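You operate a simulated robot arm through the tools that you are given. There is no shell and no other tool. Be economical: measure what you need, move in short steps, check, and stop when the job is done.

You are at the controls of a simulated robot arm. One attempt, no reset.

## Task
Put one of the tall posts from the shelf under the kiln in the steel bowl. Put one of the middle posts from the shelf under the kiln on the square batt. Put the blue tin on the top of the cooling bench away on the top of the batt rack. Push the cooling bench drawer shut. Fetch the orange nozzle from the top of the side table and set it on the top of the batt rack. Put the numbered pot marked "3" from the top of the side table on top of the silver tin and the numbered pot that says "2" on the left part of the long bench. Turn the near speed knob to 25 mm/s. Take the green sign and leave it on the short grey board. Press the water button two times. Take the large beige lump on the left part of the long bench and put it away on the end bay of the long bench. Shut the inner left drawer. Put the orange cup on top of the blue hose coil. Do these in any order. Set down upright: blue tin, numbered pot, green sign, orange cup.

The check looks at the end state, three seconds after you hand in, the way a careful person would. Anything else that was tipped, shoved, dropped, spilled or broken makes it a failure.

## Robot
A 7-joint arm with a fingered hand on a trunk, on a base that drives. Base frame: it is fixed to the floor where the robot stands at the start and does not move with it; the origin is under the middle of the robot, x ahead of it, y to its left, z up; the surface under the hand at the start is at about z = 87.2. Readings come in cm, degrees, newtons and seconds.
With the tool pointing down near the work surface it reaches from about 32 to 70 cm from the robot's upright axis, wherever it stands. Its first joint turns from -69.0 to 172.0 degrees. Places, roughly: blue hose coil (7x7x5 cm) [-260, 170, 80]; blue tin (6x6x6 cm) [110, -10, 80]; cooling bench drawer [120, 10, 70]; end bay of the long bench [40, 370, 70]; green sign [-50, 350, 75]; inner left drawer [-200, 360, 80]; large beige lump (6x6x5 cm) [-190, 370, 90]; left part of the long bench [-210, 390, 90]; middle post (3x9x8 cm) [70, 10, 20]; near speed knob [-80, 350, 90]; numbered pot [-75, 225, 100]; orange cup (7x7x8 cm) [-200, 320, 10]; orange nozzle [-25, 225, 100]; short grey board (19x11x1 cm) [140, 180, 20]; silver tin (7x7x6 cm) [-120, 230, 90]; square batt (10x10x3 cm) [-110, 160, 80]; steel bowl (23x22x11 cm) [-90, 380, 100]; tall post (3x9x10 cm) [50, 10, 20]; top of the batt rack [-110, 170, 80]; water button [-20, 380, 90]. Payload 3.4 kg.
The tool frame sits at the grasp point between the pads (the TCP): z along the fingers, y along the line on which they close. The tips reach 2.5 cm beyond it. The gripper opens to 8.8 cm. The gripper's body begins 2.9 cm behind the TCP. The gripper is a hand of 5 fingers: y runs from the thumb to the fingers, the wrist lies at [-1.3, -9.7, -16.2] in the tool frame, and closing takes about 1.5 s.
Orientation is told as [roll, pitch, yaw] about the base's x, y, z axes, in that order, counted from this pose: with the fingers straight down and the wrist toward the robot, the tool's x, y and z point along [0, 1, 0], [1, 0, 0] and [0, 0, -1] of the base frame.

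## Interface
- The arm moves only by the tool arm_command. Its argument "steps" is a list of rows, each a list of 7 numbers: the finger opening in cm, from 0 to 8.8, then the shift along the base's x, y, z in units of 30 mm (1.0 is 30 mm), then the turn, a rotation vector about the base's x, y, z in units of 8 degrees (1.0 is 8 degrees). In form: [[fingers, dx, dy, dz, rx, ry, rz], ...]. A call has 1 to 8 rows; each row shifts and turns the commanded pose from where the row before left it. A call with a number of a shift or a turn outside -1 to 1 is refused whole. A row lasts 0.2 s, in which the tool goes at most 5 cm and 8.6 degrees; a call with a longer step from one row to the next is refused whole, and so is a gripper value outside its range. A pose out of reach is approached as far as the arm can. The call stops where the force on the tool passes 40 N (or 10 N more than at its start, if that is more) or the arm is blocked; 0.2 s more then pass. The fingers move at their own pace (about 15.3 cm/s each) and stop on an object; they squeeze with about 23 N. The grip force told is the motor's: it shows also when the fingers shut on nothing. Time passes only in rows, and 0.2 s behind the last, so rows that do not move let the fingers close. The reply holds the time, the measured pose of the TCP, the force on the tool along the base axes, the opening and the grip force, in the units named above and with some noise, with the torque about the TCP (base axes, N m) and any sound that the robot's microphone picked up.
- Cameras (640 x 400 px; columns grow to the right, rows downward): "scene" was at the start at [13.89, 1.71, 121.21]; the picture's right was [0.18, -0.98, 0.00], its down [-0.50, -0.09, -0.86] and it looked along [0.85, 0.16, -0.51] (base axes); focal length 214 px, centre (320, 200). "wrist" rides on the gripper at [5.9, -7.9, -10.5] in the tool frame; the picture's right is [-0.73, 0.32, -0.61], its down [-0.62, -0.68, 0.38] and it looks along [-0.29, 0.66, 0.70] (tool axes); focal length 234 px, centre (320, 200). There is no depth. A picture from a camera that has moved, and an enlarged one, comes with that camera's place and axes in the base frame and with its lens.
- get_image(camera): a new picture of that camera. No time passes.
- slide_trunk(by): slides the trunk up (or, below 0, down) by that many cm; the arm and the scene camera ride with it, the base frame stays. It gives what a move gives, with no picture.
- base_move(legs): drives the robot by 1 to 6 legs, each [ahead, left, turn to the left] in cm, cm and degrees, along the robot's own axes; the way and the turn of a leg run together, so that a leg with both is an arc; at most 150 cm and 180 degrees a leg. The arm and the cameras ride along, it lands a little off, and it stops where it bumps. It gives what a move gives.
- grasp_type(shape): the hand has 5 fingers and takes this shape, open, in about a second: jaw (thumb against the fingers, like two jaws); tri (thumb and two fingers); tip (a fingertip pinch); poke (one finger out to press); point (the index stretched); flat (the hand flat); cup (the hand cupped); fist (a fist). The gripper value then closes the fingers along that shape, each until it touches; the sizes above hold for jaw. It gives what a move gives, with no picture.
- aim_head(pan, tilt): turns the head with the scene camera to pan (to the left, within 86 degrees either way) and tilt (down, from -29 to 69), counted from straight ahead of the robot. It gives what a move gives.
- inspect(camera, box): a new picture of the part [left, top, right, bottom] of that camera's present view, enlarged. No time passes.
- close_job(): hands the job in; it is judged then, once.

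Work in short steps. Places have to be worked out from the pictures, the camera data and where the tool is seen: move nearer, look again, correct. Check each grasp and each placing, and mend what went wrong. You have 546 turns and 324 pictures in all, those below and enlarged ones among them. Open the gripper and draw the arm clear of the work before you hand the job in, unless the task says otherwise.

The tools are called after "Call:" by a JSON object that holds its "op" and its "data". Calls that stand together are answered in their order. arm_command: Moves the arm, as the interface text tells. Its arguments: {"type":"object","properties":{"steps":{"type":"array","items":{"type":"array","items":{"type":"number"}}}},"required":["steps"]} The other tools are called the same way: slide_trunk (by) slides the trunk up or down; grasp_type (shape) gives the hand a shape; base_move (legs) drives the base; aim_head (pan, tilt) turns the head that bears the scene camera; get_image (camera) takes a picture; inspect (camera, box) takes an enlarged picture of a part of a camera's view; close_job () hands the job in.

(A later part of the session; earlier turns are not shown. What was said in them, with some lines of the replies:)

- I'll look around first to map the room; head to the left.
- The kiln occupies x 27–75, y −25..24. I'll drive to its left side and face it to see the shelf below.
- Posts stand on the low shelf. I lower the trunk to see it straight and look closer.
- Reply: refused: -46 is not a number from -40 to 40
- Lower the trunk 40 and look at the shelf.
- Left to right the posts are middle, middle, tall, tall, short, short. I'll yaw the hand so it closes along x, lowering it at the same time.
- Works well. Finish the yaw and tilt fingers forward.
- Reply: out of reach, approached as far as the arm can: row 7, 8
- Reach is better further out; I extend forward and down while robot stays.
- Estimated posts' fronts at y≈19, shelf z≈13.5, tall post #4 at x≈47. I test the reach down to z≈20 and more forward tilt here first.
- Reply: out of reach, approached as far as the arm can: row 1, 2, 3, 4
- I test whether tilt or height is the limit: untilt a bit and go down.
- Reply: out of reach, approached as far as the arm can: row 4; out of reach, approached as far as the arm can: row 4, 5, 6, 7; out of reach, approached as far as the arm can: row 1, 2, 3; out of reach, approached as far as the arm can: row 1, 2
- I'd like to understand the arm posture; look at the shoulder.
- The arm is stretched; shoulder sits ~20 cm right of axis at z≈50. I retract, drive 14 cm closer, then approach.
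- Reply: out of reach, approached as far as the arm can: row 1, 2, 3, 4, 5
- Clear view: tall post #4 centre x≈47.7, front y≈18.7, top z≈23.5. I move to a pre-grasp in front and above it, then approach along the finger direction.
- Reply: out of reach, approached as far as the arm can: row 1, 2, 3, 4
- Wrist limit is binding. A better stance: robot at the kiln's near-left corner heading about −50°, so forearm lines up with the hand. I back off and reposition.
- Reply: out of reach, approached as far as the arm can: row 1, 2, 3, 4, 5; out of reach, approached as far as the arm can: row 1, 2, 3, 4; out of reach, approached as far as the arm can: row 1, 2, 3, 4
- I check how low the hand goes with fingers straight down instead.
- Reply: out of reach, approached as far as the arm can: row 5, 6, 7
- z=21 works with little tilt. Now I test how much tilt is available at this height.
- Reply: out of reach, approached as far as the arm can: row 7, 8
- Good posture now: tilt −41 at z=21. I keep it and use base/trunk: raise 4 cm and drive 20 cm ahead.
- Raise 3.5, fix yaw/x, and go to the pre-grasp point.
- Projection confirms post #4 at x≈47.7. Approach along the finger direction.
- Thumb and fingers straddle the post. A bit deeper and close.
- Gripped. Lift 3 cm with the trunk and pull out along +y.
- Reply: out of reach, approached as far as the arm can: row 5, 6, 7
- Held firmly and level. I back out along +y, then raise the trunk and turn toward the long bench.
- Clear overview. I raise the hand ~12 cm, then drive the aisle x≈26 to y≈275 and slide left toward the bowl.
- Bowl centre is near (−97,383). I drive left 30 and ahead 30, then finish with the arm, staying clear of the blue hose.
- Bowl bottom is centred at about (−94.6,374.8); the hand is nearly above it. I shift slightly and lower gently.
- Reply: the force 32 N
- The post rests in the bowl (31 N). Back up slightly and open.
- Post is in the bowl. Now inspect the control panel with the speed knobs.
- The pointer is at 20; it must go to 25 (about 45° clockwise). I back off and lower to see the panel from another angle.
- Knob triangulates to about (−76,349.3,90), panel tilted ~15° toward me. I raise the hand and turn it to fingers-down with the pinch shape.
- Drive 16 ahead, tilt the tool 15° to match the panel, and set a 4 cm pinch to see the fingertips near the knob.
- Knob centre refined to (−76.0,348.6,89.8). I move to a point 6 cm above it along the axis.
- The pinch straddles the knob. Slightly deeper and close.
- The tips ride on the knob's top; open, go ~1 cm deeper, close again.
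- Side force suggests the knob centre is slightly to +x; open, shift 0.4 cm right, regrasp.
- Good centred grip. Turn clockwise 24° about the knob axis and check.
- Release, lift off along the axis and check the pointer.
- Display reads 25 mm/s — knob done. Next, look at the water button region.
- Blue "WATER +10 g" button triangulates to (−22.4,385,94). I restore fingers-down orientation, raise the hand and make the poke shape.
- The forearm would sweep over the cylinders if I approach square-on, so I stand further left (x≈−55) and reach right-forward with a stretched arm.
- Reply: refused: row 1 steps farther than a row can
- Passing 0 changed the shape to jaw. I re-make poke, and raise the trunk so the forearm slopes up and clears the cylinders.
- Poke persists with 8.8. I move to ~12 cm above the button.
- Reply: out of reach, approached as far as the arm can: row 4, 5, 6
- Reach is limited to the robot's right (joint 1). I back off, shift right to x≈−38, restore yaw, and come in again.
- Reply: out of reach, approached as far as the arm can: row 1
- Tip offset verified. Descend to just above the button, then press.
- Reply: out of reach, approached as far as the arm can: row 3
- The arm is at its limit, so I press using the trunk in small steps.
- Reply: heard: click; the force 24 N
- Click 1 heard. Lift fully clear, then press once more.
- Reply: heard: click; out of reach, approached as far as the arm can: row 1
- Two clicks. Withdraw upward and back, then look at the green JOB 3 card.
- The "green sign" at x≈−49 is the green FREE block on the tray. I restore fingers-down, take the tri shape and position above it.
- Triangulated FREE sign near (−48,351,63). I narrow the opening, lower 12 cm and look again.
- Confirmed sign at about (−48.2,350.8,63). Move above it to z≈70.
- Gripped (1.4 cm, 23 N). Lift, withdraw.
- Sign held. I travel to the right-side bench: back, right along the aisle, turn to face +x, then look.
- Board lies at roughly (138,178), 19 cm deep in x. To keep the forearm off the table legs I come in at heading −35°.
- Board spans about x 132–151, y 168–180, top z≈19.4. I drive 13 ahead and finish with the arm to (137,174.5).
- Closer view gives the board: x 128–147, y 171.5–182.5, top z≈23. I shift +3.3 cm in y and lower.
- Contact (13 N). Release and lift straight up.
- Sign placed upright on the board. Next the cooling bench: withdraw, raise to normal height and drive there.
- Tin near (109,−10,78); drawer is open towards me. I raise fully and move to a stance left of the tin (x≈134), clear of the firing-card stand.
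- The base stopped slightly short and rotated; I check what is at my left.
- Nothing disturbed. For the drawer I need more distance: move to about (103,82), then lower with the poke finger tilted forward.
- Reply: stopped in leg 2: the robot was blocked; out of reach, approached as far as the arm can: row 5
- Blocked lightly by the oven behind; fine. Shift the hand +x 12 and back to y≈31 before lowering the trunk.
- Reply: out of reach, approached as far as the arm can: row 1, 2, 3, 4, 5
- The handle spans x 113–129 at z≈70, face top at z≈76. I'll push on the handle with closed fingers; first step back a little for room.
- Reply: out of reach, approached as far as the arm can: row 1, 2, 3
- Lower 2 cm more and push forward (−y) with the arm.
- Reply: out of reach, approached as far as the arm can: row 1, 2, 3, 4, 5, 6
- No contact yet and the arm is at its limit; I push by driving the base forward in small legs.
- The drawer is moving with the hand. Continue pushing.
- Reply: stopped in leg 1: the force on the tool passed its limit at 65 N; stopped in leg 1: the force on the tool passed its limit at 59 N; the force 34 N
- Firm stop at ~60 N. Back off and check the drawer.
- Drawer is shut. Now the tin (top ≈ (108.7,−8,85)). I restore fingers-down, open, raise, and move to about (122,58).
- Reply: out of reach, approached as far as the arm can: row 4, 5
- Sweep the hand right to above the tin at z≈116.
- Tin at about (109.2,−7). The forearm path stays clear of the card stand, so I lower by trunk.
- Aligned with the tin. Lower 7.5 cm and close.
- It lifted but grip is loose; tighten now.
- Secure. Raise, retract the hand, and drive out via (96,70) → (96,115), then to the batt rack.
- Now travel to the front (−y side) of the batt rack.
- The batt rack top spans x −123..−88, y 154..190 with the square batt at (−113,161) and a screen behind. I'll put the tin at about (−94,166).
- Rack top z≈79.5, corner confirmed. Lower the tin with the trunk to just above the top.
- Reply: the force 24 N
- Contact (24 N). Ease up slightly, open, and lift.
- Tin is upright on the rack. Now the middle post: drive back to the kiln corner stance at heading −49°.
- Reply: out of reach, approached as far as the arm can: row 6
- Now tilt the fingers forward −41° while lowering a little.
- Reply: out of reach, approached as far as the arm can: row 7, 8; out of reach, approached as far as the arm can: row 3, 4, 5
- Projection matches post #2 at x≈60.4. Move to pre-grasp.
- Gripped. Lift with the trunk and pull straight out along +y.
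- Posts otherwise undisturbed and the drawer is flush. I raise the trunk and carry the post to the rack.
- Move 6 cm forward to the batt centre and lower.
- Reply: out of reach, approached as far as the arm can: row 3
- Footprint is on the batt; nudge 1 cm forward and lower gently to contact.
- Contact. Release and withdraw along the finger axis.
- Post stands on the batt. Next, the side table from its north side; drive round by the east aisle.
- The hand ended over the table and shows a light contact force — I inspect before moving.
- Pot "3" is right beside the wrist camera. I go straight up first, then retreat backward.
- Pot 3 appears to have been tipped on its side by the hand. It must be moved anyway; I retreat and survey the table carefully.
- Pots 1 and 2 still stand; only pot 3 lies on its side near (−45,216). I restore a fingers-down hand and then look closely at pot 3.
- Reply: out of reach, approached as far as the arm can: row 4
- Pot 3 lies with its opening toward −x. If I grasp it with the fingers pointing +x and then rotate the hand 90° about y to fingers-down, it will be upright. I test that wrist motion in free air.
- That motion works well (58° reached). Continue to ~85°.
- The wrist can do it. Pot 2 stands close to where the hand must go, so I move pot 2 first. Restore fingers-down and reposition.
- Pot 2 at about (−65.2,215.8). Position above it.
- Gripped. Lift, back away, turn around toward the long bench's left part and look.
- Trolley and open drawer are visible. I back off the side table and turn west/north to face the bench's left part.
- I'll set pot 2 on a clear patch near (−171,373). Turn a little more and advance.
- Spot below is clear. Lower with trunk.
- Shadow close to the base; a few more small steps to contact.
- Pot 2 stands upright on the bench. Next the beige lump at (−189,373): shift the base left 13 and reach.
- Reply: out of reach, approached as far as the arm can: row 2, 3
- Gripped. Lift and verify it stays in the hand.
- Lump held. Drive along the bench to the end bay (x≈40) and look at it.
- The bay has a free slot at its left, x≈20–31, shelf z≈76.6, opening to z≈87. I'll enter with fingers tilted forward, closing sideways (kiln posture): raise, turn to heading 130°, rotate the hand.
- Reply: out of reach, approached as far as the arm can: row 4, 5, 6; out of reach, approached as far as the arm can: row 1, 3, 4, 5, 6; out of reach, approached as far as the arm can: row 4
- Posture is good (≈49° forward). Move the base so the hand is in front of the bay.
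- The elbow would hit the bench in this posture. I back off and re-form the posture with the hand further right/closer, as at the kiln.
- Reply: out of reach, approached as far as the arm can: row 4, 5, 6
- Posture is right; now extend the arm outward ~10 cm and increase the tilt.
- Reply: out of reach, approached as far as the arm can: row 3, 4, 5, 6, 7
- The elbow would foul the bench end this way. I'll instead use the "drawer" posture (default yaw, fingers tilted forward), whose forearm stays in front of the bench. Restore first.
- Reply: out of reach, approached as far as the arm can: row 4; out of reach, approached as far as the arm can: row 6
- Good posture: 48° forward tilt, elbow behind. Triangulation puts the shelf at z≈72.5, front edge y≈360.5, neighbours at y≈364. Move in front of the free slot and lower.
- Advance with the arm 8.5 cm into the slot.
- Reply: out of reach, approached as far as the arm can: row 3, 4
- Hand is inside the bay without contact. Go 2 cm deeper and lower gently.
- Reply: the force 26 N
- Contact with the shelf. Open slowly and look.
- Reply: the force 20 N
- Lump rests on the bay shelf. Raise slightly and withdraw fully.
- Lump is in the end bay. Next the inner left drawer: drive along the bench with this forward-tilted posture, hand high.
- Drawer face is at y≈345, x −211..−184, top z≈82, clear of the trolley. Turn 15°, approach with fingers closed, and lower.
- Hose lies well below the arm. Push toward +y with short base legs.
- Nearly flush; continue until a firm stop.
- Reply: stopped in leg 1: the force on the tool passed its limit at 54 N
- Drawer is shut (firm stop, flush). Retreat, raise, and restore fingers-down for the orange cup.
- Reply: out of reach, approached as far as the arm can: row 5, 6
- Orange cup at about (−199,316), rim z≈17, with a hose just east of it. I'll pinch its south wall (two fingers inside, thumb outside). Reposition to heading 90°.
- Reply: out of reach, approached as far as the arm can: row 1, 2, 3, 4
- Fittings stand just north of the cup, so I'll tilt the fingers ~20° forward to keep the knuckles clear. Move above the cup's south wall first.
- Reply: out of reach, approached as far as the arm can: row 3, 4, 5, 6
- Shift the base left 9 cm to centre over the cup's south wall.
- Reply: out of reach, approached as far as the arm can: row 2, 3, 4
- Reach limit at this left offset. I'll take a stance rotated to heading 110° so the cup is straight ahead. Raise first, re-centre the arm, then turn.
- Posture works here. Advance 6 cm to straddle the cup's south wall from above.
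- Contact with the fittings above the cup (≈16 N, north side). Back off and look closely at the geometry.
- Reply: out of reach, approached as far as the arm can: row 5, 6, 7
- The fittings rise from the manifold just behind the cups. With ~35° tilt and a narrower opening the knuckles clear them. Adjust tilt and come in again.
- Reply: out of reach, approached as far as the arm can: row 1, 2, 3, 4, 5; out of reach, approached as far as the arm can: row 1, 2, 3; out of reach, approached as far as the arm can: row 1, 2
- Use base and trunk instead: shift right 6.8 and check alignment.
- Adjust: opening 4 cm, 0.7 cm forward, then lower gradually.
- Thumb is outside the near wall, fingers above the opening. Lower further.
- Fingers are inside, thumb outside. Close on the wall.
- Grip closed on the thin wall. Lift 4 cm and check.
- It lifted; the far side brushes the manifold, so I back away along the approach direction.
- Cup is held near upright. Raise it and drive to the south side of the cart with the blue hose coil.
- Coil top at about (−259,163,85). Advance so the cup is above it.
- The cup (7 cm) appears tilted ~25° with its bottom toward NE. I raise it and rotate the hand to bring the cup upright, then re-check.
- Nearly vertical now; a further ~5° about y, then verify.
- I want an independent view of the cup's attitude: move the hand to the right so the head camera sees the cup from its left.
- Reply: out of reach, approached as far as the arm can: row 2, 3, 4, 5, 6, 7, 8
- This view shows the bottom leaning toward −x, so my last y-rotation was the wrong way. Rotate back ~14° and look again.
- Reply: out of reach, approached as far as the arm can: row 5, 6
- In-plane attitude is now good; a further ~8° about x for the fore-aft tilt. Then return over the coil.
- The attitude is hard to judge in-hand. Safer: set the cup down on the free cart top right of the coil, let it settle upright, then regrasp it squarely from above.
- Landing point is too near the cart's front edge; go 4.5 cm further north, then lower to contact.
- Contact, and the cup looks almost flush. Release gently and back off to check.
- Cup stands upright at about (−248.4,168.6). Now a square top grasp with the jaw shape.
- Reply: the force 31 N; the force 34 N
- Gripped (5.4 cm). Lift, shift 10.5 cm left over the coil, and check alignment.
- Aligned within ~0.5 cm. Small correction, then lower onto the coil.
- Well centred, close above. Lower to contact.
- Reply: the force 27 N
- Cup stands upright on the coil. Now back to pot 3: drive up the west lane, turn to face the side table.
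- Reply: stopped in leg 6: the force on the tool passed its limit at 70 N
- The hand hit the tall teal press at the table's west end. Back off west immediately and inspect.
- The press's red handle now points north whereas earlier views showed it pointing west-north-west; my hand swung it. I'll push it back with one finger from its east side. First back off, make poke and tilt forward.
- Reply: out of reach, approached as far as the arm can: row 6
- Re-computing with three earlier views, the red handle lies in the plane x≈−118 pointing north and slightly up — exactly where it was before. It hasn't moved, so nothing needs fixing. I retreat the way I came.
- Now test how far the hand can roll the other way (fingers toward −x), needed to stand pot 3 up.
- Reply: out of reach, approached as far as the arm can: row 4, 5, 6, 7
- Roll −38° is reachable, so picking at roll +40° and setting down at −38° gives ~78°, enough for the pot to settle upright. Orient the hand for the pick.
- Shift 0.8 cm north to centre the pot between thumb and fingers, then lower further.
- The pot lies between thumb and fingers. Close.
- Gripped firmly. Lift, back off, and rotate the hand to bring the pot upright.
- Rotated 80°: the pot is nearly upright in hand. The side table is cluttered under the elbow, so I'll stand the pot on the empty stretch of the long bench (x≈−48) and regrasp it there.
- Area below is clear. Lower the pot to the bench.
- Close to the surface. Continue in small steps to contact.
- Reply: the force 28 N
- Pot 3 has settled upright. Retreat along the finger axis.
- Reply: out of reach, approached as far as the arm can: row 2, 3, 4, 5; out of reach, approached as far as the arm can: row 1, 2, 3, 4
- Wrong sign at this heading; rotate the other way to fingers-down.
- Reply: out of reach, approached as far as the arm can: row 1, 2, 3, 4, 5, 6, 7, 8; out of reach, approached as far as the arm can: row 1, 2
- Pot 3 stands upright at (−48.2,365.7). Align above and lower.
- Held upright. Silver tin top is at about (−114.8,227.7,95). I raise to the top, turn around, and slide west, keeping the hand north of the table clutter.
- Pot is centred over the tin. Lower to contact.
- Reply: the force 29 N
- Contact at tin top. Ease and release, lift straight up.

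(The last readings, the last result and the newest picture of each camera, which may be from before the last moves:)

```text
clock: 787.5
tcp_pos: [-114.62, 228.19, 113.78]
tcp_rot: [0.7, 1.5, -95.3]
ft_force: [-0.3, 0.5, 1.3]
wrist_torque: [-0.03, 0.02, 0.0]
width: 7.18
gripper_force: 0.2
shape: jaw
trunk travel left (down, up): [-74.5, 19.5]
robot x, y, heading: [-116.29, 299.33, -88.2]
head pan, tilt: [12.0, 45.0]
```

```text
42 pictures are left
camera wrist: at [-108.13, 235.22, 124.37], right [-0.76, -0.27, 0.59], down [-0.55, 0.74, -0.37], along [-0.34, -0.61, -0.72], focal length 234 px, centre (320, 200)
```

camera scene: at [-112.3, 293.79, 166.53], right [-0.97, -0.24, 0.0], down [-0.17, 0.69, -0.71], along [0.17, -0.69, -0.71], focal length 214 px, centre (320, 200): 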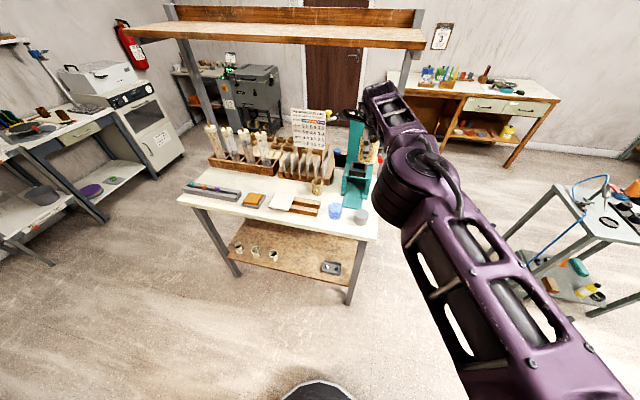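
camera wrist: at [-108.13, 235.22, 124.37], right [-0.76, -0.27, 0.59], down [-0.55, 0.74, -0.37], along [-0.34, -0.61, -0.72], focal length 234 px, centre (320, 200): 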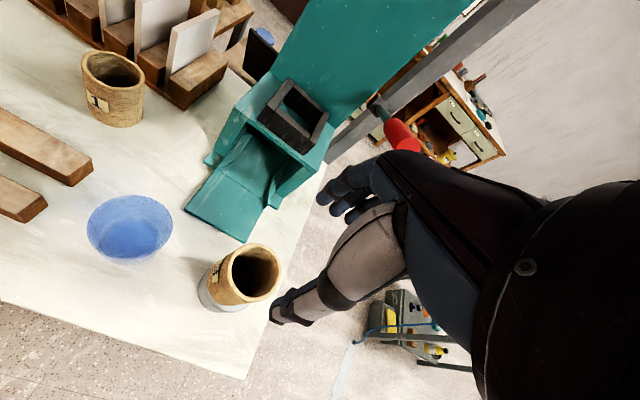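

Pot 3 stands on the silver tin. Last item: the orange nozzle near (−36,229). Raise, slide east, take the pinch shape and look.

Call:
{"op": "slide_trunk", "data": {"by": 19}}

Call:
{"op": "base_move", "data": {"legs": [[-12, 0, 0], [0, 78, -2]]}}

Call:
{"op": "grasp_type", "data": {"shape": "tri"}}

Call:
{"op": "arm_command", "data": {"steps": [[5, 0, 0.6, 0, 0, 0, 0], [5, 0, 0.6, 0, 0, 0, 0], [5, 0, 0.6, 0, 0, 0, 0], [5, 0, 0.6, -0.5, 0, 0, 0], [5, 0, 0.5, -0.5, 0, 0, 0]]}}

Call:
{"op": "get_image", "data": {"camera": "wrist"}}

```text
clock: 789.6
tcp_pos: [-114.67, 228.14, 132.77]
tcp_rot: [0.5, 1.5, -95.1]
ft_force: [0.2, 0.1, 0.0]
wrist_torque: [-0.01, 0.01, 0.0]
width: 7.17
gripper_force: 0.2
shape: jaw
trunk travel left (down, up): [-93.5, 0.5]
robot x, y, heading: [-116.38, 299.34, -88.2]
head pan, tilt: [12.0, 45.0]
```

```text
clock: 794.7
tcp_pos: [-38.46, 241.38, 132.83]
tcp_rot: [0.7, 1.4, -96.7]
ft_force: [0.1, 0.2, -0.6]
wrist_torque: [0.0, -0.03, 0.0]
width: 7.17
gripper_force: 0.1
shape: jaw
trunk travel left (down, up): [-93.5, 0.5]
robot x, y, heading: [-38.03, 312.72, -89.6]
head pan, tilt: [12.0, 45.0]
```

```text
clock: 795.6
tcp_pos: [-38.42, 241.38, 132.73]
tcp_rot: [0.6, 1.6, -96.7]
ft_force: [0.4, 0.0, 0.2]
wrist_torque: [-0.01, 0.0, 0.03]
width: 8.81
gripper_force: 0.0
shape: tri
trunk travel left (down, up): [-93.5, 0.5]
robot x, y, heading: [-38.34, 312.71, -89.8]
head pan, tilt: [12.0, 45.0]
```

```text
clock: 796.8
tcp_pos: [-37.39, 241.83, 132.84]
tcp_rot: [0.6, 1.6, -96.8]
ft_force: [-0.7, -0.1, -0.6]
wrist_torque: [0.03, 0.0, 0.01]
width: 5.04
gripper_force: 0.1
shape: tri
out of reach, approached as far as the arm can: row 1, 2, 3, 4, 5
trunk travel left (down, up): [-93.5, 0.5]
robot x, y, heading: [-38.24, 312.82, -89.8]
head pan, tilt: [12.0, 45.0]
```

```text
41 pictures are left
camera wrist: at [-30.67, 248.73, 143.46], right [-0.77, -0.25, 0.59], down [-0.53, 0.76, -0.37], along [-0.36, -0.6, -0.72], focal length 234 px, centre (320, 200)
```

wrist: 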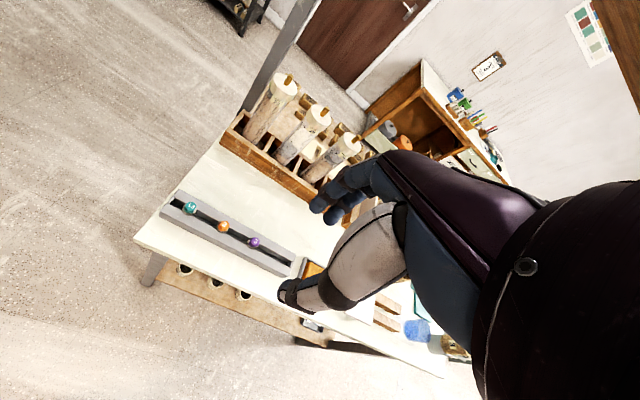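

Call:
{"op": "base_move", "data": {"legs": [[12.3, 1.9, 0]]}}

Call:
{"op": "slide_trunk", "data": {"by": -25}}

Call:
{"op": "get_image", "data": {"camera": "wrist"}}

```text
clock: 798.0
tcp_pos: [-35.5, 229.67, 132.87]
tcp_rot: [0.6, 1.6, -96.7]
ft_force: [0.1, -0.2, -0.3]
wrist_torque: [-0.01, 0.01, 0.0]
width: 5.04
gripper_force: 0.1
shape: tri
trunk travel left (down, up): [-93.5, 0.5]
robot x, y, heading: [-36.14, 300.2, -89.8]
head pan, tilt: [12.0, 45.0]
```

```text
clock: 800.6
tcp_pos: [-35.27, 229.45, 107.84]
tcp_rot: [0.7, 1.6, -96.7]
ft_force: [-0.4, -0.4, -0.7]
wrist_torque: [0.0, 0.02, 0.02]
width: 5.02
gripper_force: 0.1
shape: tri
trunk travel left (down, up): [-68.5, 25.5]
robot x, y, heading: [-36.56, 300.5, -89.5]
head pan, tilt: [12.0, 45.0]
```

```text
40 pictures are left
camera wrist: at [-28.67, 236.44, 118.47], right [-0.77, -0.25, 0.59], down [-0.53, 0.76, -0.37], along [-0.36, -0.6, -0.72], focal length 234 px, centre (320, 200)
```

wrist: 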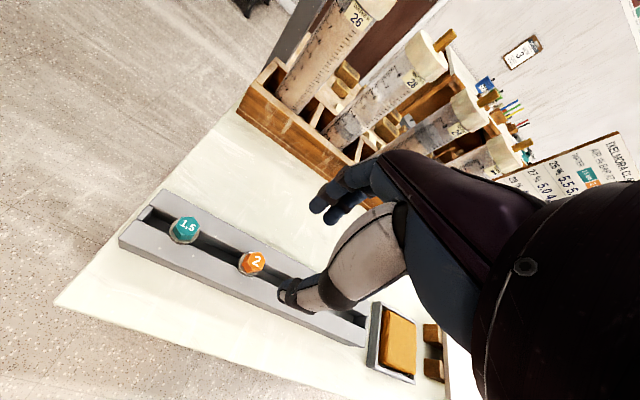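

Call:
{"op": "inspect", "data": {"camera": "wrist", "box": [140, 190, 310, 320]}}

```text
3.08 times, centred on (225, 255) of wrist
camera zoom: at [-28.67, 236.44, 118.47], right [-0.77, -0.25, 0.59], down [-0.53, 0.76, -0.37], along [-0.36, -0.6, -0.72], focal length 720 px, centre (612, 31)
```

zoom: 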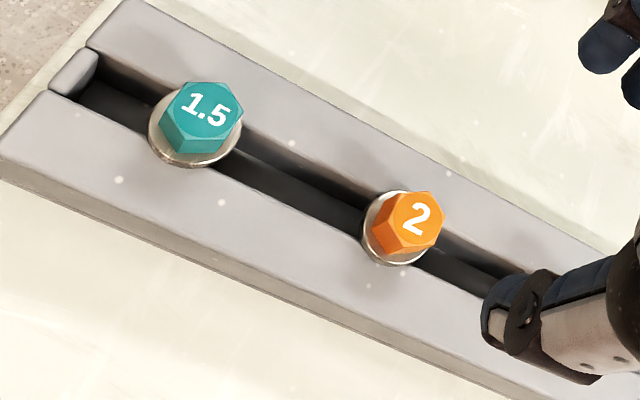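

The nozzle has a hex cap above a flange. Use the tip pinch as for the knob; shift over it and lower.

Call:
{"op": "grasp_type", "data": {"shape": "tip"}}

Call:
{"op": "base_move", "data": {"legs": [[1.4, -0.7, 0]]}}

Call:
{"op": "arm_command", "data": {"steps": [[4, 0, 0, 0, 0, 0, 0], [4, 0, 0, 0, 0, 0, 0], [4, 0, 0, 0, 0, 0, 0]]}}

Call:
{"op": "slide_trunk", "data": {"by": -9.5}}

Call:
{"op": "inspect", "data": {"camera": "wrist", "box": [200, 160, 400, 310]}}

```text
clock: 801.5
tcp_pos: [-35.33, 229.55, 107.78]
tcp_rot: [0.6, 1.6, -96.6]
ft_force: [0.5, -0.2, 0.4]
wrist_torque: [0.04, -0.04, 0.01]
width: 8.79
gripper_force: 0.0
shape: tip
trunk travel left (down, up): [-68.5, 25.5]
robot x, y, heading: [-35.94, 300.4, -89.7]
head pan, tilt: [12.0, 45.0]
```

```text
clock: 802.3
tcp_pos: [-35.97, 228.26, 107.95]
tcp_rot: [0.6, 1.5, -96.7]
ft_force: [0.1, -0.1, 0.7]
wrist_torque: [0.0, 0.01, 0.01]
width: 8.79
gripper_force: 0.1
shape: tip
trunk travel left (down, up): [-68.5, 25.5]
robot x, y, heading: [-37.05, 299.06, -89.9]
head pan, tilt: [12.0, 45.0]
```

```text
clock: 803.1
tcp_pos: [-35.97, 228.15, 107.8]
tcp_rot: [0.5, 1.6, -96.7]
ft_force: [0.2, -0.5, -0.2]
wrist_torque: [0.01, 0.02, -0.02]
width: 4.04
gripper_force: 0.1
shape: tip
trunk travel left (down, up): [-68.5, 25.5]
robot x, y, heading: [-36.59, 299.12, -89.7]
head pan, tilt: [12.0, 45.0]
```

```text
clock: 804.4
tcp_pos: [-35.98, 228.11, 98.38]
tcp_rot: [0.7, 1.6, -96.7]
ft_force: [-1.1, -0.7, -0.4]
wrist_torque: [-0.02, -0.03, -0.01]
width: 4.04
gripper_force: 0.1
shape: tip
trunk travel left (down, up): [-59.0, 35.0]
robot x, y, heading: [-36.85, 299.1, -89.3]
head pan, tilt: [12.0, 45.0]
```

```text
2.67 times, centred on (300, 235) of wrist
camera zoom: at [-29.35, 235.06, 108.98], right [-0.77, -0.25, 0.59], down [-0.53, 0.76, -0.37], along [-0.36, -0.6, -0.72], focal length 624 px, centre (373, 107)
```

zoom: 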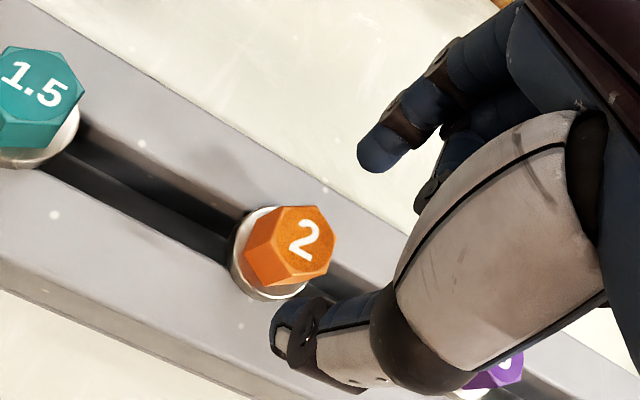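

Cap top triangulates to (−35.2,228.9,95.8). Correct by 0.8 cm and lower slightly.

Call:
{"op": "base_move", "data": {"legs": [[-0.8, 0.8, 0]]}}

Call:
{"op": "slide_trunk", "data": {"by": -1.6}}

Call:
{"op": "inspect", "data": {"camera": "wrist", "box": [200, 160, 400, 310]}}

```text
clock: 805.1
tcp_pos: [-35.21, 228.88, 98.36]
tcp_rot: [0.5, 1.7, -96.7]
ft_force: [0.7, 0.0, 0.4]
wrist_torque: [-0.02, 0.02, 0.0]
width: 4.04
gripper_force: 0.1
shape: tip
trunk travel left (down, up): [-59.0, 35.0]
robot x, y, heading: [-36.3, 300.01, -89.9]
head pan, tilt: [12.0, 45.0]
```

```text
clock: 805.8
tcp_pos: [-35.26, 228.87, 96.77]
tcp_rot: [0.6, 1.6, -96.8]
ft_force: [-0.3, -0.2, -0.5]
wrist_torque: [-0.01, 0.01, 0.01]
width: 4.04
gripper_force: 0.0
shape: tip
trunk travel left (down, up): [-57.4, 36.6]
robot x, y, heading: [-35.89, 299.79, -89.7]
head pan, tilt: [12.0, 45.0]
```

```text
2.67 times, centred on (300, 235) of wrist
camera zoom: at [-28.55, 235.86, 107.37], right [-0.77, -0.25, 0.59], down [-0.53, 0.76, -0.37], along [-0.36, -0.6, -0.72], focal length 624 px, centre (373, 107)
```

zoom: 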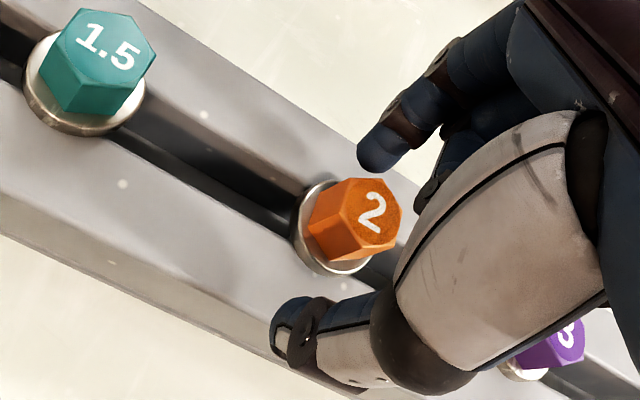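

Call:
{"op": "slide_trunk", "data": {"by": -0.6}}

Call:
{"op": "arm_command", "data": {"steps": [[2.5, 0, 0, 0, 0, 0, 0], [1.2, 0, 0, 0, 0, 0, 0], [0.5, 0, 0, 0, 0, 0, 0], [0.5, 0, 0, 0, 0, 0, 0]]}}

Call:
{"op": "inspect", "data": {"camera": "wrist", "box": [200, 160, 400, 310]}}

```text
clock: 806.3
tcp_pos: [-35.25, 228.94, 96.14]
tcp_rot: [0.6, 1.5, -96.9]
ft_force: [0.5, -0.1, -0.7]
wrist_torque: [0.0, 0.05, 0.02]
width: 4.05
gripper_force: 0.0
shape: tip
trunk travel left (down, up): [-56.8, 37.2]
robot x, y, heading: [-35.96, 299.58, -89.6]
head pan, tilt: [12.0, 45.0]
```

```text
clock: 807.3
tcp_pos: [-35.24, 228.74, 96.04]
tcp_rot: [0.5, 1.6, -96.6]
ft_force: [0.2, -3.1, 1.0]
wrist_torque: [-0.19, -0.01, 0.05]
width: 1.32
gripper_force: 22.9
shape: tip
trunk travel left (down, up): [-56.8, 37.2]
robot x, y, heading: [-36.13, 300.12, -89.8]
head pan, tilt: [12.0, 45.0]
```

```text
2.67 times, centred on (300, 235) of wrist
camera zoom: at [-28.52, 235.78, 106.74], right [-0.77, -0.25, 0.59], down [-0.53, 0.76, -0.37], along [-0.36, -0.6, -0.72], focal length 624 px, centre (373, 107)
```

zoom: 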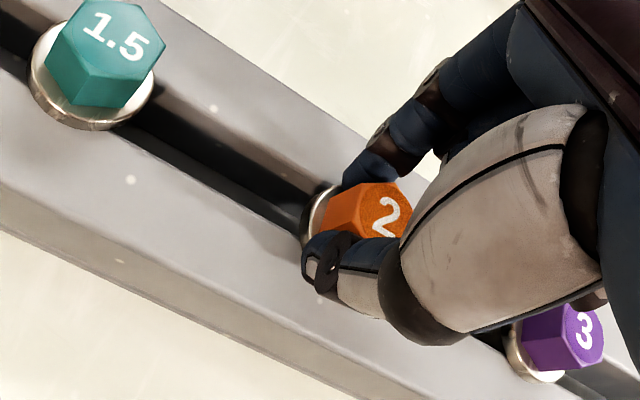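

Pinched on the cap (1.3 cm, 23 N). Lift and check.

Call:
{"op": "slide_trunk", "data": {"by": 12}}

Call:
{"op": "get_image", "data": {"camera": "wrist"}}

```text
clock: 808.8
tcp_pos: [-35.14, 228.93, 108.09]
tcp_rot: [0.7, 1.7, -96.5]
ft_force: [0.1, 1.2, 0.2]
wrist_torque: [-0.03, -0.01, 0.02]
width: 1.3
gripper_force: 22.5
shape: tip
trunk travel left (down, up): [-68.8, 25.2]
robot x, y, heading: [-36.12, 300.08, -89.7]
head pan, tilt: [12.0, 45.0]
```

```text
35 pictures are left
camera wrist: at [-28.56, 235.81, 118.75], right [-0.77, -0.25, 0.59], down [-0.53, 0.76, -0.37], along [-0.36, -0.6, -0.72], focal length 234 px, centre (320, 200)
```

wrist: 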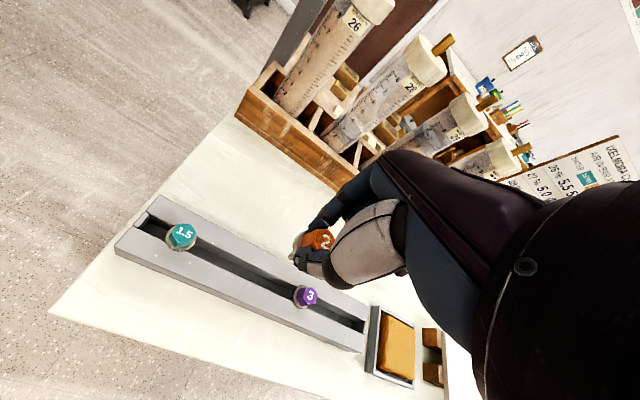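

Nozzle is held. Raise fully and carry it round the east aisle to the south side of the batt rack.

Call:
{"op": "slide_trunk", "data": {"by": 24.5}}

Call:
{"op": "base_move", "data": {"legs": [[0, 62, 0], [150, 0, 0], [32, 0, 0], [0, 0, 179.6], [-43, 0, 0], [0, 127, 0]]}}

Call:
{"op": "get_image", "data": {"camera": "wrist"}}

Call:
{"op": "aim_head", "data": {"pan": 0, "tilt": 40}}

Call:
{"op": "get_image", "data": {"camera": "scene"}}

```text
clock: 811.3
tcp_pos: [-35.15, 228.92, 132.69]
tcp_rot: [0.6, 1.6, -96.7]
ft_force: [0.3, -0.6, 0.2]
wrist_torque: [-0.01, -0.03, -0.02]
width: 1.31
gripper_force: 23.0
shape: tip
trunk travel left (down, up): [-93.3, 0.7]
robot x, y, heading: [-36.14, 299.68, -89.6]
head pan, tilt: [12.0, 45.0]
```

```text
clock: 839.1
tcp_pos: [-102.21, 155.72, 132.63]
tcp_rot: [0.6, 1.6, 78.7]
ft_force: [-0.4, -0.3, -0.7]
wrist_torque: [0.01, -0.02, -0.01]
width: 1.27
gripper_force: 23.3
shape: tip
trunk travel left (down, up): [-93.3, 0.7]
robot x, y, heading: [-106.89, 85.2, 85.9]
head pan, tilt: [12.0, 45.0]
```

```text
34 pictures are left
camera wrist: at [-109.28, 149.45, 143.26], right [0.78, 0.19, 0.59], down [0.47, -0.8, -0.37], along [0.4, 0.57, -0.72], focal length 234 px, centre (320, 200)
```

wrist: 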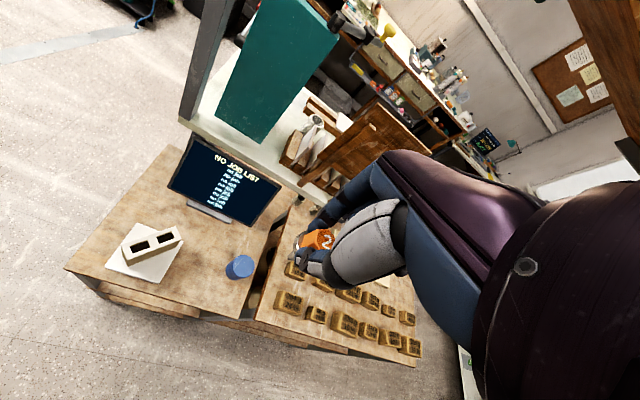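

```text
clock: 839.8
tcp_pos: [-102.39, 155.77, 132.55]
tcp_rot: [0.5, 1.5, 78.7]
ft_force: [0.5, -0.4, -0.1]
wrist_torque: [-0.03, -0.01, 0.02]
width: 1.28
gripper_force: 23.0
shape: tip
trunk travel left (down, up): [-93.3, 0.7]
robot x, y, heading: [-107.33, 84.7, 85.7]
head pan, tilt: [0.0, 40.0]
```

```text
33 pictures are left
camera scene: at [-106.01, 98.52, 166.86], right [1.0, -0.07, 0.0], down [-0.05, -0.64, -0.77], along [0.06, 0.76, -0.64], focal length 214 px, centre (320, 200)
```

scene: 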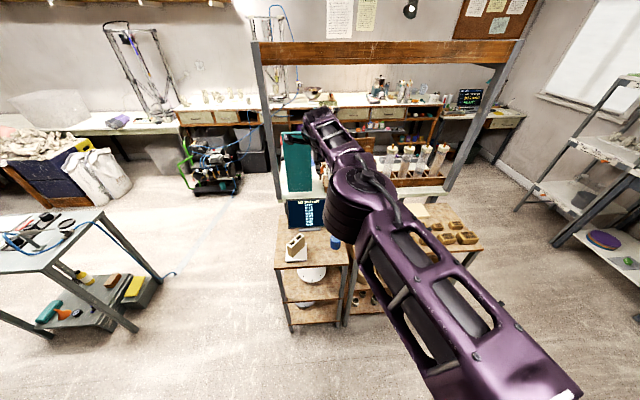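

Place it at about (−104,158.5), between batt and tin near the front. Align and lower.

Call:
{"op": "base_move", "data": {"legs": [[2.7, 1.9, 0]]}}

Call:
{"op": "slide_trunk", "data": {"by": -38}}

Call:
{"op": "get_image", "data": {"camera": "wrist"}}

```text
clock: 840.7
tcp_pos: [-103.57, 157.88, 132.91]
tcp_rot: [0.8, 1.2, 78.8]
ft_force: [0.0, -0.1, -0.5]
wrist_torque: [-0.01, 0.01, 0.04]
width: 1.27
gripper_force: 22.9
shape: tip
trunk travel left (down, up): [-93.3, 0.7]
robot x, y, heading: [-108.94, 87.68, 85.6]
head pan, tilt: [0.0, 40.0]
```

```text
clock: 844.4
tcp_pos: [-103.93, 158.48, 94.61]
tcp_rot: [0.6, 1.6, 78.7]
ft_force: [-0.8, -0.3, 0.0]
wrist_torque: [0.0, 0.03, 0.02]
width: 1.26
gripper_force: 22.8
shape: tip
trunk travel left (down, up): [-55.3, 38.7]
robot x, y, heading: [-108.83, 87.65, 86.0]
head pan, tilt: [0.0, 40.0]
```

```text
32 pictures are left
camera wrist: at [-110.95, 152.28, 105.27], right [0.78, 0.19, 0.59], down [0.47, -0.8, -0.37], along [0.4, 0.57, -0.72], focal length 234 px, centre (320, 200)
```

wrist: 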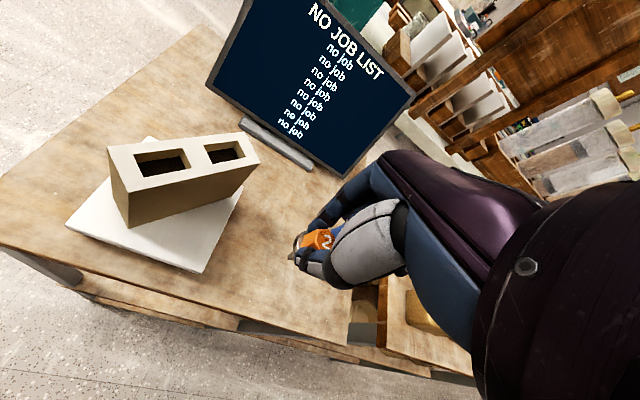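

Call:
{"op": "slide_trunk", "data": {"by": -5}}

Call:
{"op": "slide_trunk", "data": {"by": -2}}

Call:
{"op": "inspect", "data": {"camera": "wrist", "box": [200, 160, 400, 310]}}

```text
clock: 845.3
tcp_pos: [-103.89, 158.51, 89.54]
tcp_rot: [0.6, 1.6, 78.8]
ft_force: [-0.5, -0.4, -0.4]
wrist_torque: [-0.03, -0.03, 0.0]
width: 1.24
gripper_force: 23.4
shape: tip
trunk travel left (down, up): [-50.3, 43.7]
robot x, y, heading: [-108.45, 87.67, 86.0]
head pan, tilt: [0.0, 40.0]
```

```text
clock: 846.0
tcp_pos: [-103.79, 158.53, 87.54]
tcp_rot: [0.6, 1.6, 78.8]
ft_force: [-1.7, -0.3, -0.5]
wrist_torque: [-0.05, 0.01, -0.02]
width: 1.25
gripper_force: 23.0
shape: tip
trunk travel left (down, up): [-48.3, 45.7]
robot x, y, heading: [-108.76, 87.6, 85.9]
head pan, tilt: [0.0, 40.0]
```

```text
2.67 times, centred on (300, 235) of wrist
camera zoom: at [-110.95, 152.27, 98.27], right [0.78, 0.19, 0.59], down [0.47, -0.8, -0.37], along [0.4, 0.57, -0.72], focal length 624 px, centre (373, 107)
```

zoom: 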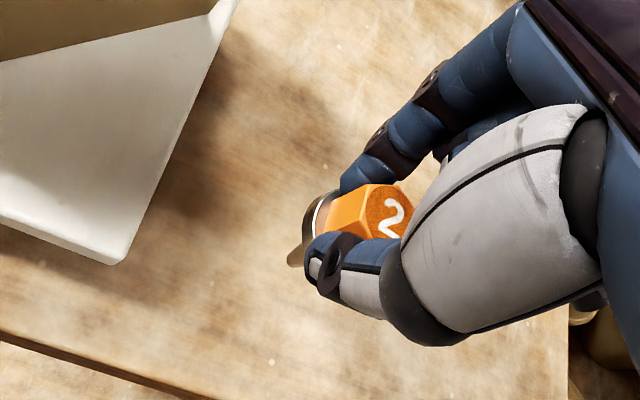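

Call:
{"op": "slide_trunk", "data": {"by": -1}}

Call:
{"op": "slide_trunk", "data": {"by": -1}}

Call:
{"op": "slide_trunk", "data": {"by": -0.7}}

```text
clock: 846.5
tcp_pos: [-103.83, 158.58, 86.68]
tcp_rot: [0.6, 1.7, 78.8]
ft_force: [0.7, -0.3, 0.6]
wrist_torque: [0.01, -0.03, 0.0]
width: 1.27
gripper_force: 23.4
shape: tip
trunk travel left (down, up): [-47.3, 46.7]
robot x, y, heading: [-108.9, 88.16, 85.9]
head pan, tilt: [0.0, 40.0]
```

```text
clock: 847.1
tcp_pos: [-103.86, 158.49, 85.67]
tcp_rot: [0.6, 1.6, 78.7]
ft_force: [-1.4, 0.3, -0.2]
wrist_torque: [0.02, -0.01, -0.01]
width: 1.25
gripper_force: 22.6
shape: tip
trunk travel left (down, up): [-46.3, 47.7]
robot x, y, heading: [-108.47, 87.66, 85.8]
head pan, tilt: [0.0, 40.0]
```

```text
clock: 847.7
tcp_pos: [-103.93, 158.51, 85.25]
tcp_rot: [0.6, 1.2, 78.8]
ft_force: [-0.3, 2.5, 13.9]
wrist_torque: [0.2, -0.04, 0.03]
width: 1.27
gripper_force: 23.1
shape: tip
trunk travel left (down, up): [-45.6, 48.4]
robot x, y, heading: [-108.59, 88.07, 85.8]
head pan, tilt: [0.0, 40.0]
```

Contact. Release slowly and see whether it stays put.

Call:
{"op": "arm_command", "data": {"steps": [[1.5, 0, 0, 0, 0, 0, 0], [1.8, 0, 0, 0, 0, 0, 0], [2.2, 0, 0, 0, 0, 0, 0], [2.8, 0, 0, 0, 0, 0, 0], [2.8, 0, 0, 0, 0, 0, 0]]}}

Call:
{"op": "inspect", "data": {"camera": "wrist", "box": [200, 160, 400, 310]}}

```text
clock: 848.9
tcp_pos: [-103.9, 158.38, 84.91]
tcp_rot: [0.6, 1.6, 78.8]
ft_force: [-0.4, -0.3, 0.1]
wrist_torque: [0.02, 0.04, -0.01]
width: 2.78
gripper_force: 0.0
shape: tip
trunk travel left (down, up): [-45.6, 48.4]
robot x, y, heading: [-108.5, 88.02, 85.7]
head pan, tilt: [0.0, 40.0]
```

```text
2.67 times, centred on (300, 235) of wrist
camera zoom: at [-110.95, 152.27, 95.55], right [0.78, 0.19, 0.59], down [0.47, -0.8, -0.37], along [0.4, 0.57, -0.72], focal length 624 px, centre (373, 107)
```

zoom: 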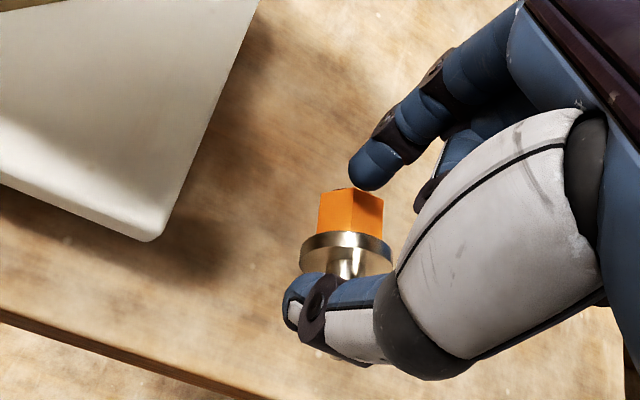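

The nozzle has laid over gently. Open and lift straight up.

Call:
{"op": "arm_command", "data": {"steps": [[4.5, 0, 0, 0, 0, 0, 0], [6, 0, 0, 0, 0, 0, 0], [6, 0, 0, 0, 0, 0, 0]]}}

Call:
{"op": "slide_trunk", "data": {"by": 25}}

Call:
{"op": "get_image", "data": {"camera": "wrist"}}

```text
clock: 849.7
tcp_pos: [-103.9, 158.55, 84.86]
tcp_rot: [0.6, 1.6, 78.7]
ft_force: [0.1, 0.3, 0.0]
wrist_torque: [0.01, 0.04, -0.01]
width: 5.96
gripper_force: 0.1
shape: tip
trunk travel left (down, up): [-45.6, 48.4]
robot x, y, heading: [-108.62, 87.62, 85.6]
head pan, tilt: [0.0, 40.0]
```

```text
clock: 852.2
tcp_pos: [-103.79, 158.6, 109.94]
tcp_rot: [0.6, 1.6, 78.8]
ft_force: [0.9, -0.3, 0.2]
wrist_torque: [-0.03, -0.02, 0.0]
width: 5.99
gripper_force: 0.1
shape: tip
trunk travel left (down, up): [-70.6, 23.4]
robot x, y, heading: [-108.65, 87.9, 85.9]
head pan, tilt: [0.0, 40.0]
```

```text
29 pictures are left
camera wrist: at [-110.95, 152.29, 120.56], right [0.78, 0.19, 0.59], down [0.47, -0.8, -0.37], along [0.4, 0.57, -0.72], focal length 234 px, centre (320, 200)
```

wrist: 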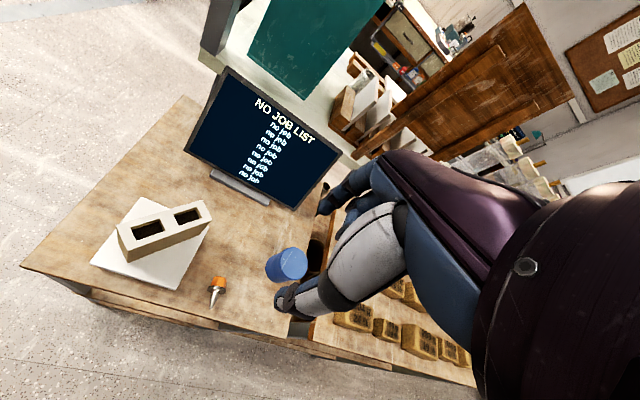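

Nozzle rests on the rack top; tin, post and batt are all in place. Draw back clear and take a final look.

Call:
{"op": "base_move", "data": {"legs": [[-28, 0, 0]]}}

Call:
{"op": "aim_head", "data": {"pan": -5, "tilt": 32}}

Call:
{"op": "inspect", "data": {"camera": "scene", "box": [220, 120, 420, 270]}}

Call:
{"op": "get_image", "data": {"camera": "scene"}}

```text
clock: 854.2
tcp_pos: [-105.61, 130.68, 109.93]
tcp_rot: [0.6, 1.6, 78.3]
ft_force: [0.2, -0.9, 1.0]
wrist_torque: [0.03, 0.02, -0.01]
width: 5.94
gripper_force: 0.0
shape: tip
trunk travel left (down, up): [-70.6, 23.4]
robot x, y, heading: [-111.16, 60.12, 85.4]
head pan, tilt: [0.0, 40.0]
```

```text
clock: 854.9
tcp_pos: [-105.53, 130.57, 109.96]
tcp_rot: [0.6, 1.7, 78.4]
ft_force: [0.8, 0.3, 0.4]
wrist_torque: [-0.01, -0.03, -0.05]
width: 5.97
gripper_force: 0.1
shape: tip
trunk travel left (down, up): [-70.6, 23.4]
robot x, y, heading: [-110.98, 59.77, 85.2]
head pan, tilt: [-5.0, 32.0]
```

```text
2.67 times, centred on (320, 195) of scene
camera zoom: at [-108.93, 73.8, 145.38], right [0.99, -0.17, 0.0], down [-0.09, -0.52, -0.85], along [0.14, 0.84, -0.53], focal length 572 px, centre (320, 213)
```

zoom: 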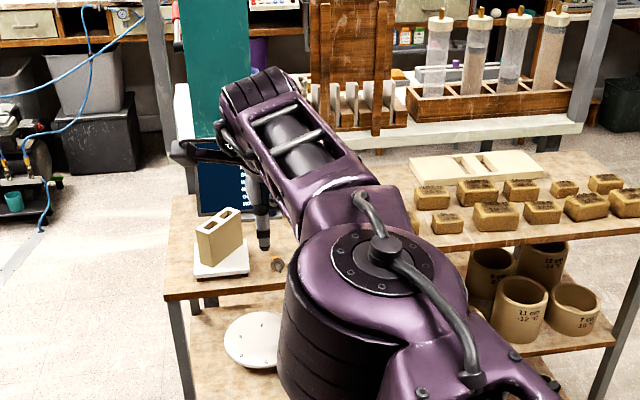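

```text
27 pictures are left
camera scene: at [-108.93, 73.8, 145.38], right [0.99, -0.17, 0.0], down [-0.09, -0.52, -0.85], along [0.14, 0.84, -0.53], focal length 214 px, centre (320, 200)
```

scene: 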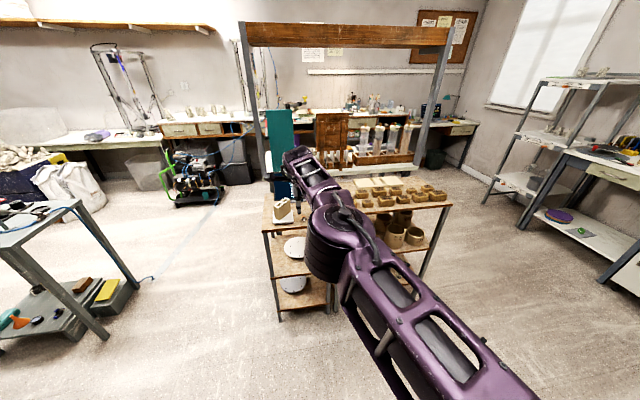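

Everything here looks right. One last check of the cup on the coil.

Call:
{"op": "aim_head", "data": {"pan": 60, "tilt": 25}}

Call:
{"op": "inspect", "data": {"camera": "scene", "box": [200, 130, 500, 300]}}

```text
clock: 856.2
tcp_pos: [-105.66, 130.77, 109.93]
tcp_rot: [0.7, 1.5, 78.3]
ft_force: [0.5, -0.4, 0.1]
wrist_torque: [-0.02, 0.05, 0.02]
width: 5.97
gripper_force: 0.1
shape: tip
trunk travel left (down, up): [-70.6, 23.4]
robot x, y, heading: [-110.73, 59.71, 85.4]
head pan, tilt: [60.0, 25.0]
```

```text
2.13 times, centred on (350, 215) of scene
camera zoom: at [-117.99, 70.23, 146.49], right [0.57, 0.82, 0.0], down [0.35, -0.24, -0.91], along [-0.75, 0.51, -0.42], focal length 458 px, centre (256, 168)
```

zoom: 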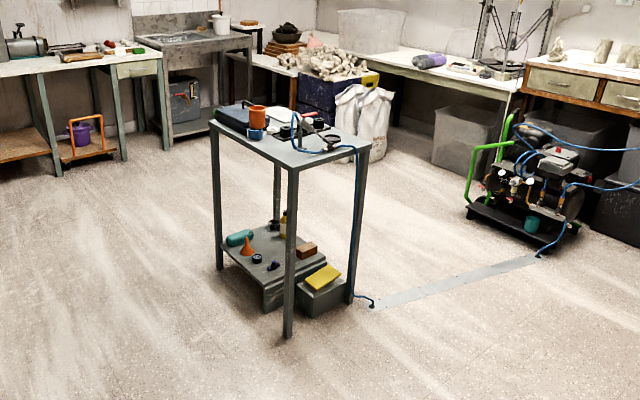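

The cup stands upright on the coil, both drawers are shut, and the arm is clear with the hand open. I hand the job in.

Call:
{"op": "close_job", "data": {}}

```text
The job is handed in.
```

All thirteen jobs were carried out and the job is handed in, but I knocked pot 3 over on the way: my hand tipped it on the side table. I stood it up again and set it upright on the silver tin.

I also bumped the press lever on that table (it came back to where earlier pictures showed it) and brushed the trolley manifold while fetching the cup. The orange nozzle lies on its side on the rack top.
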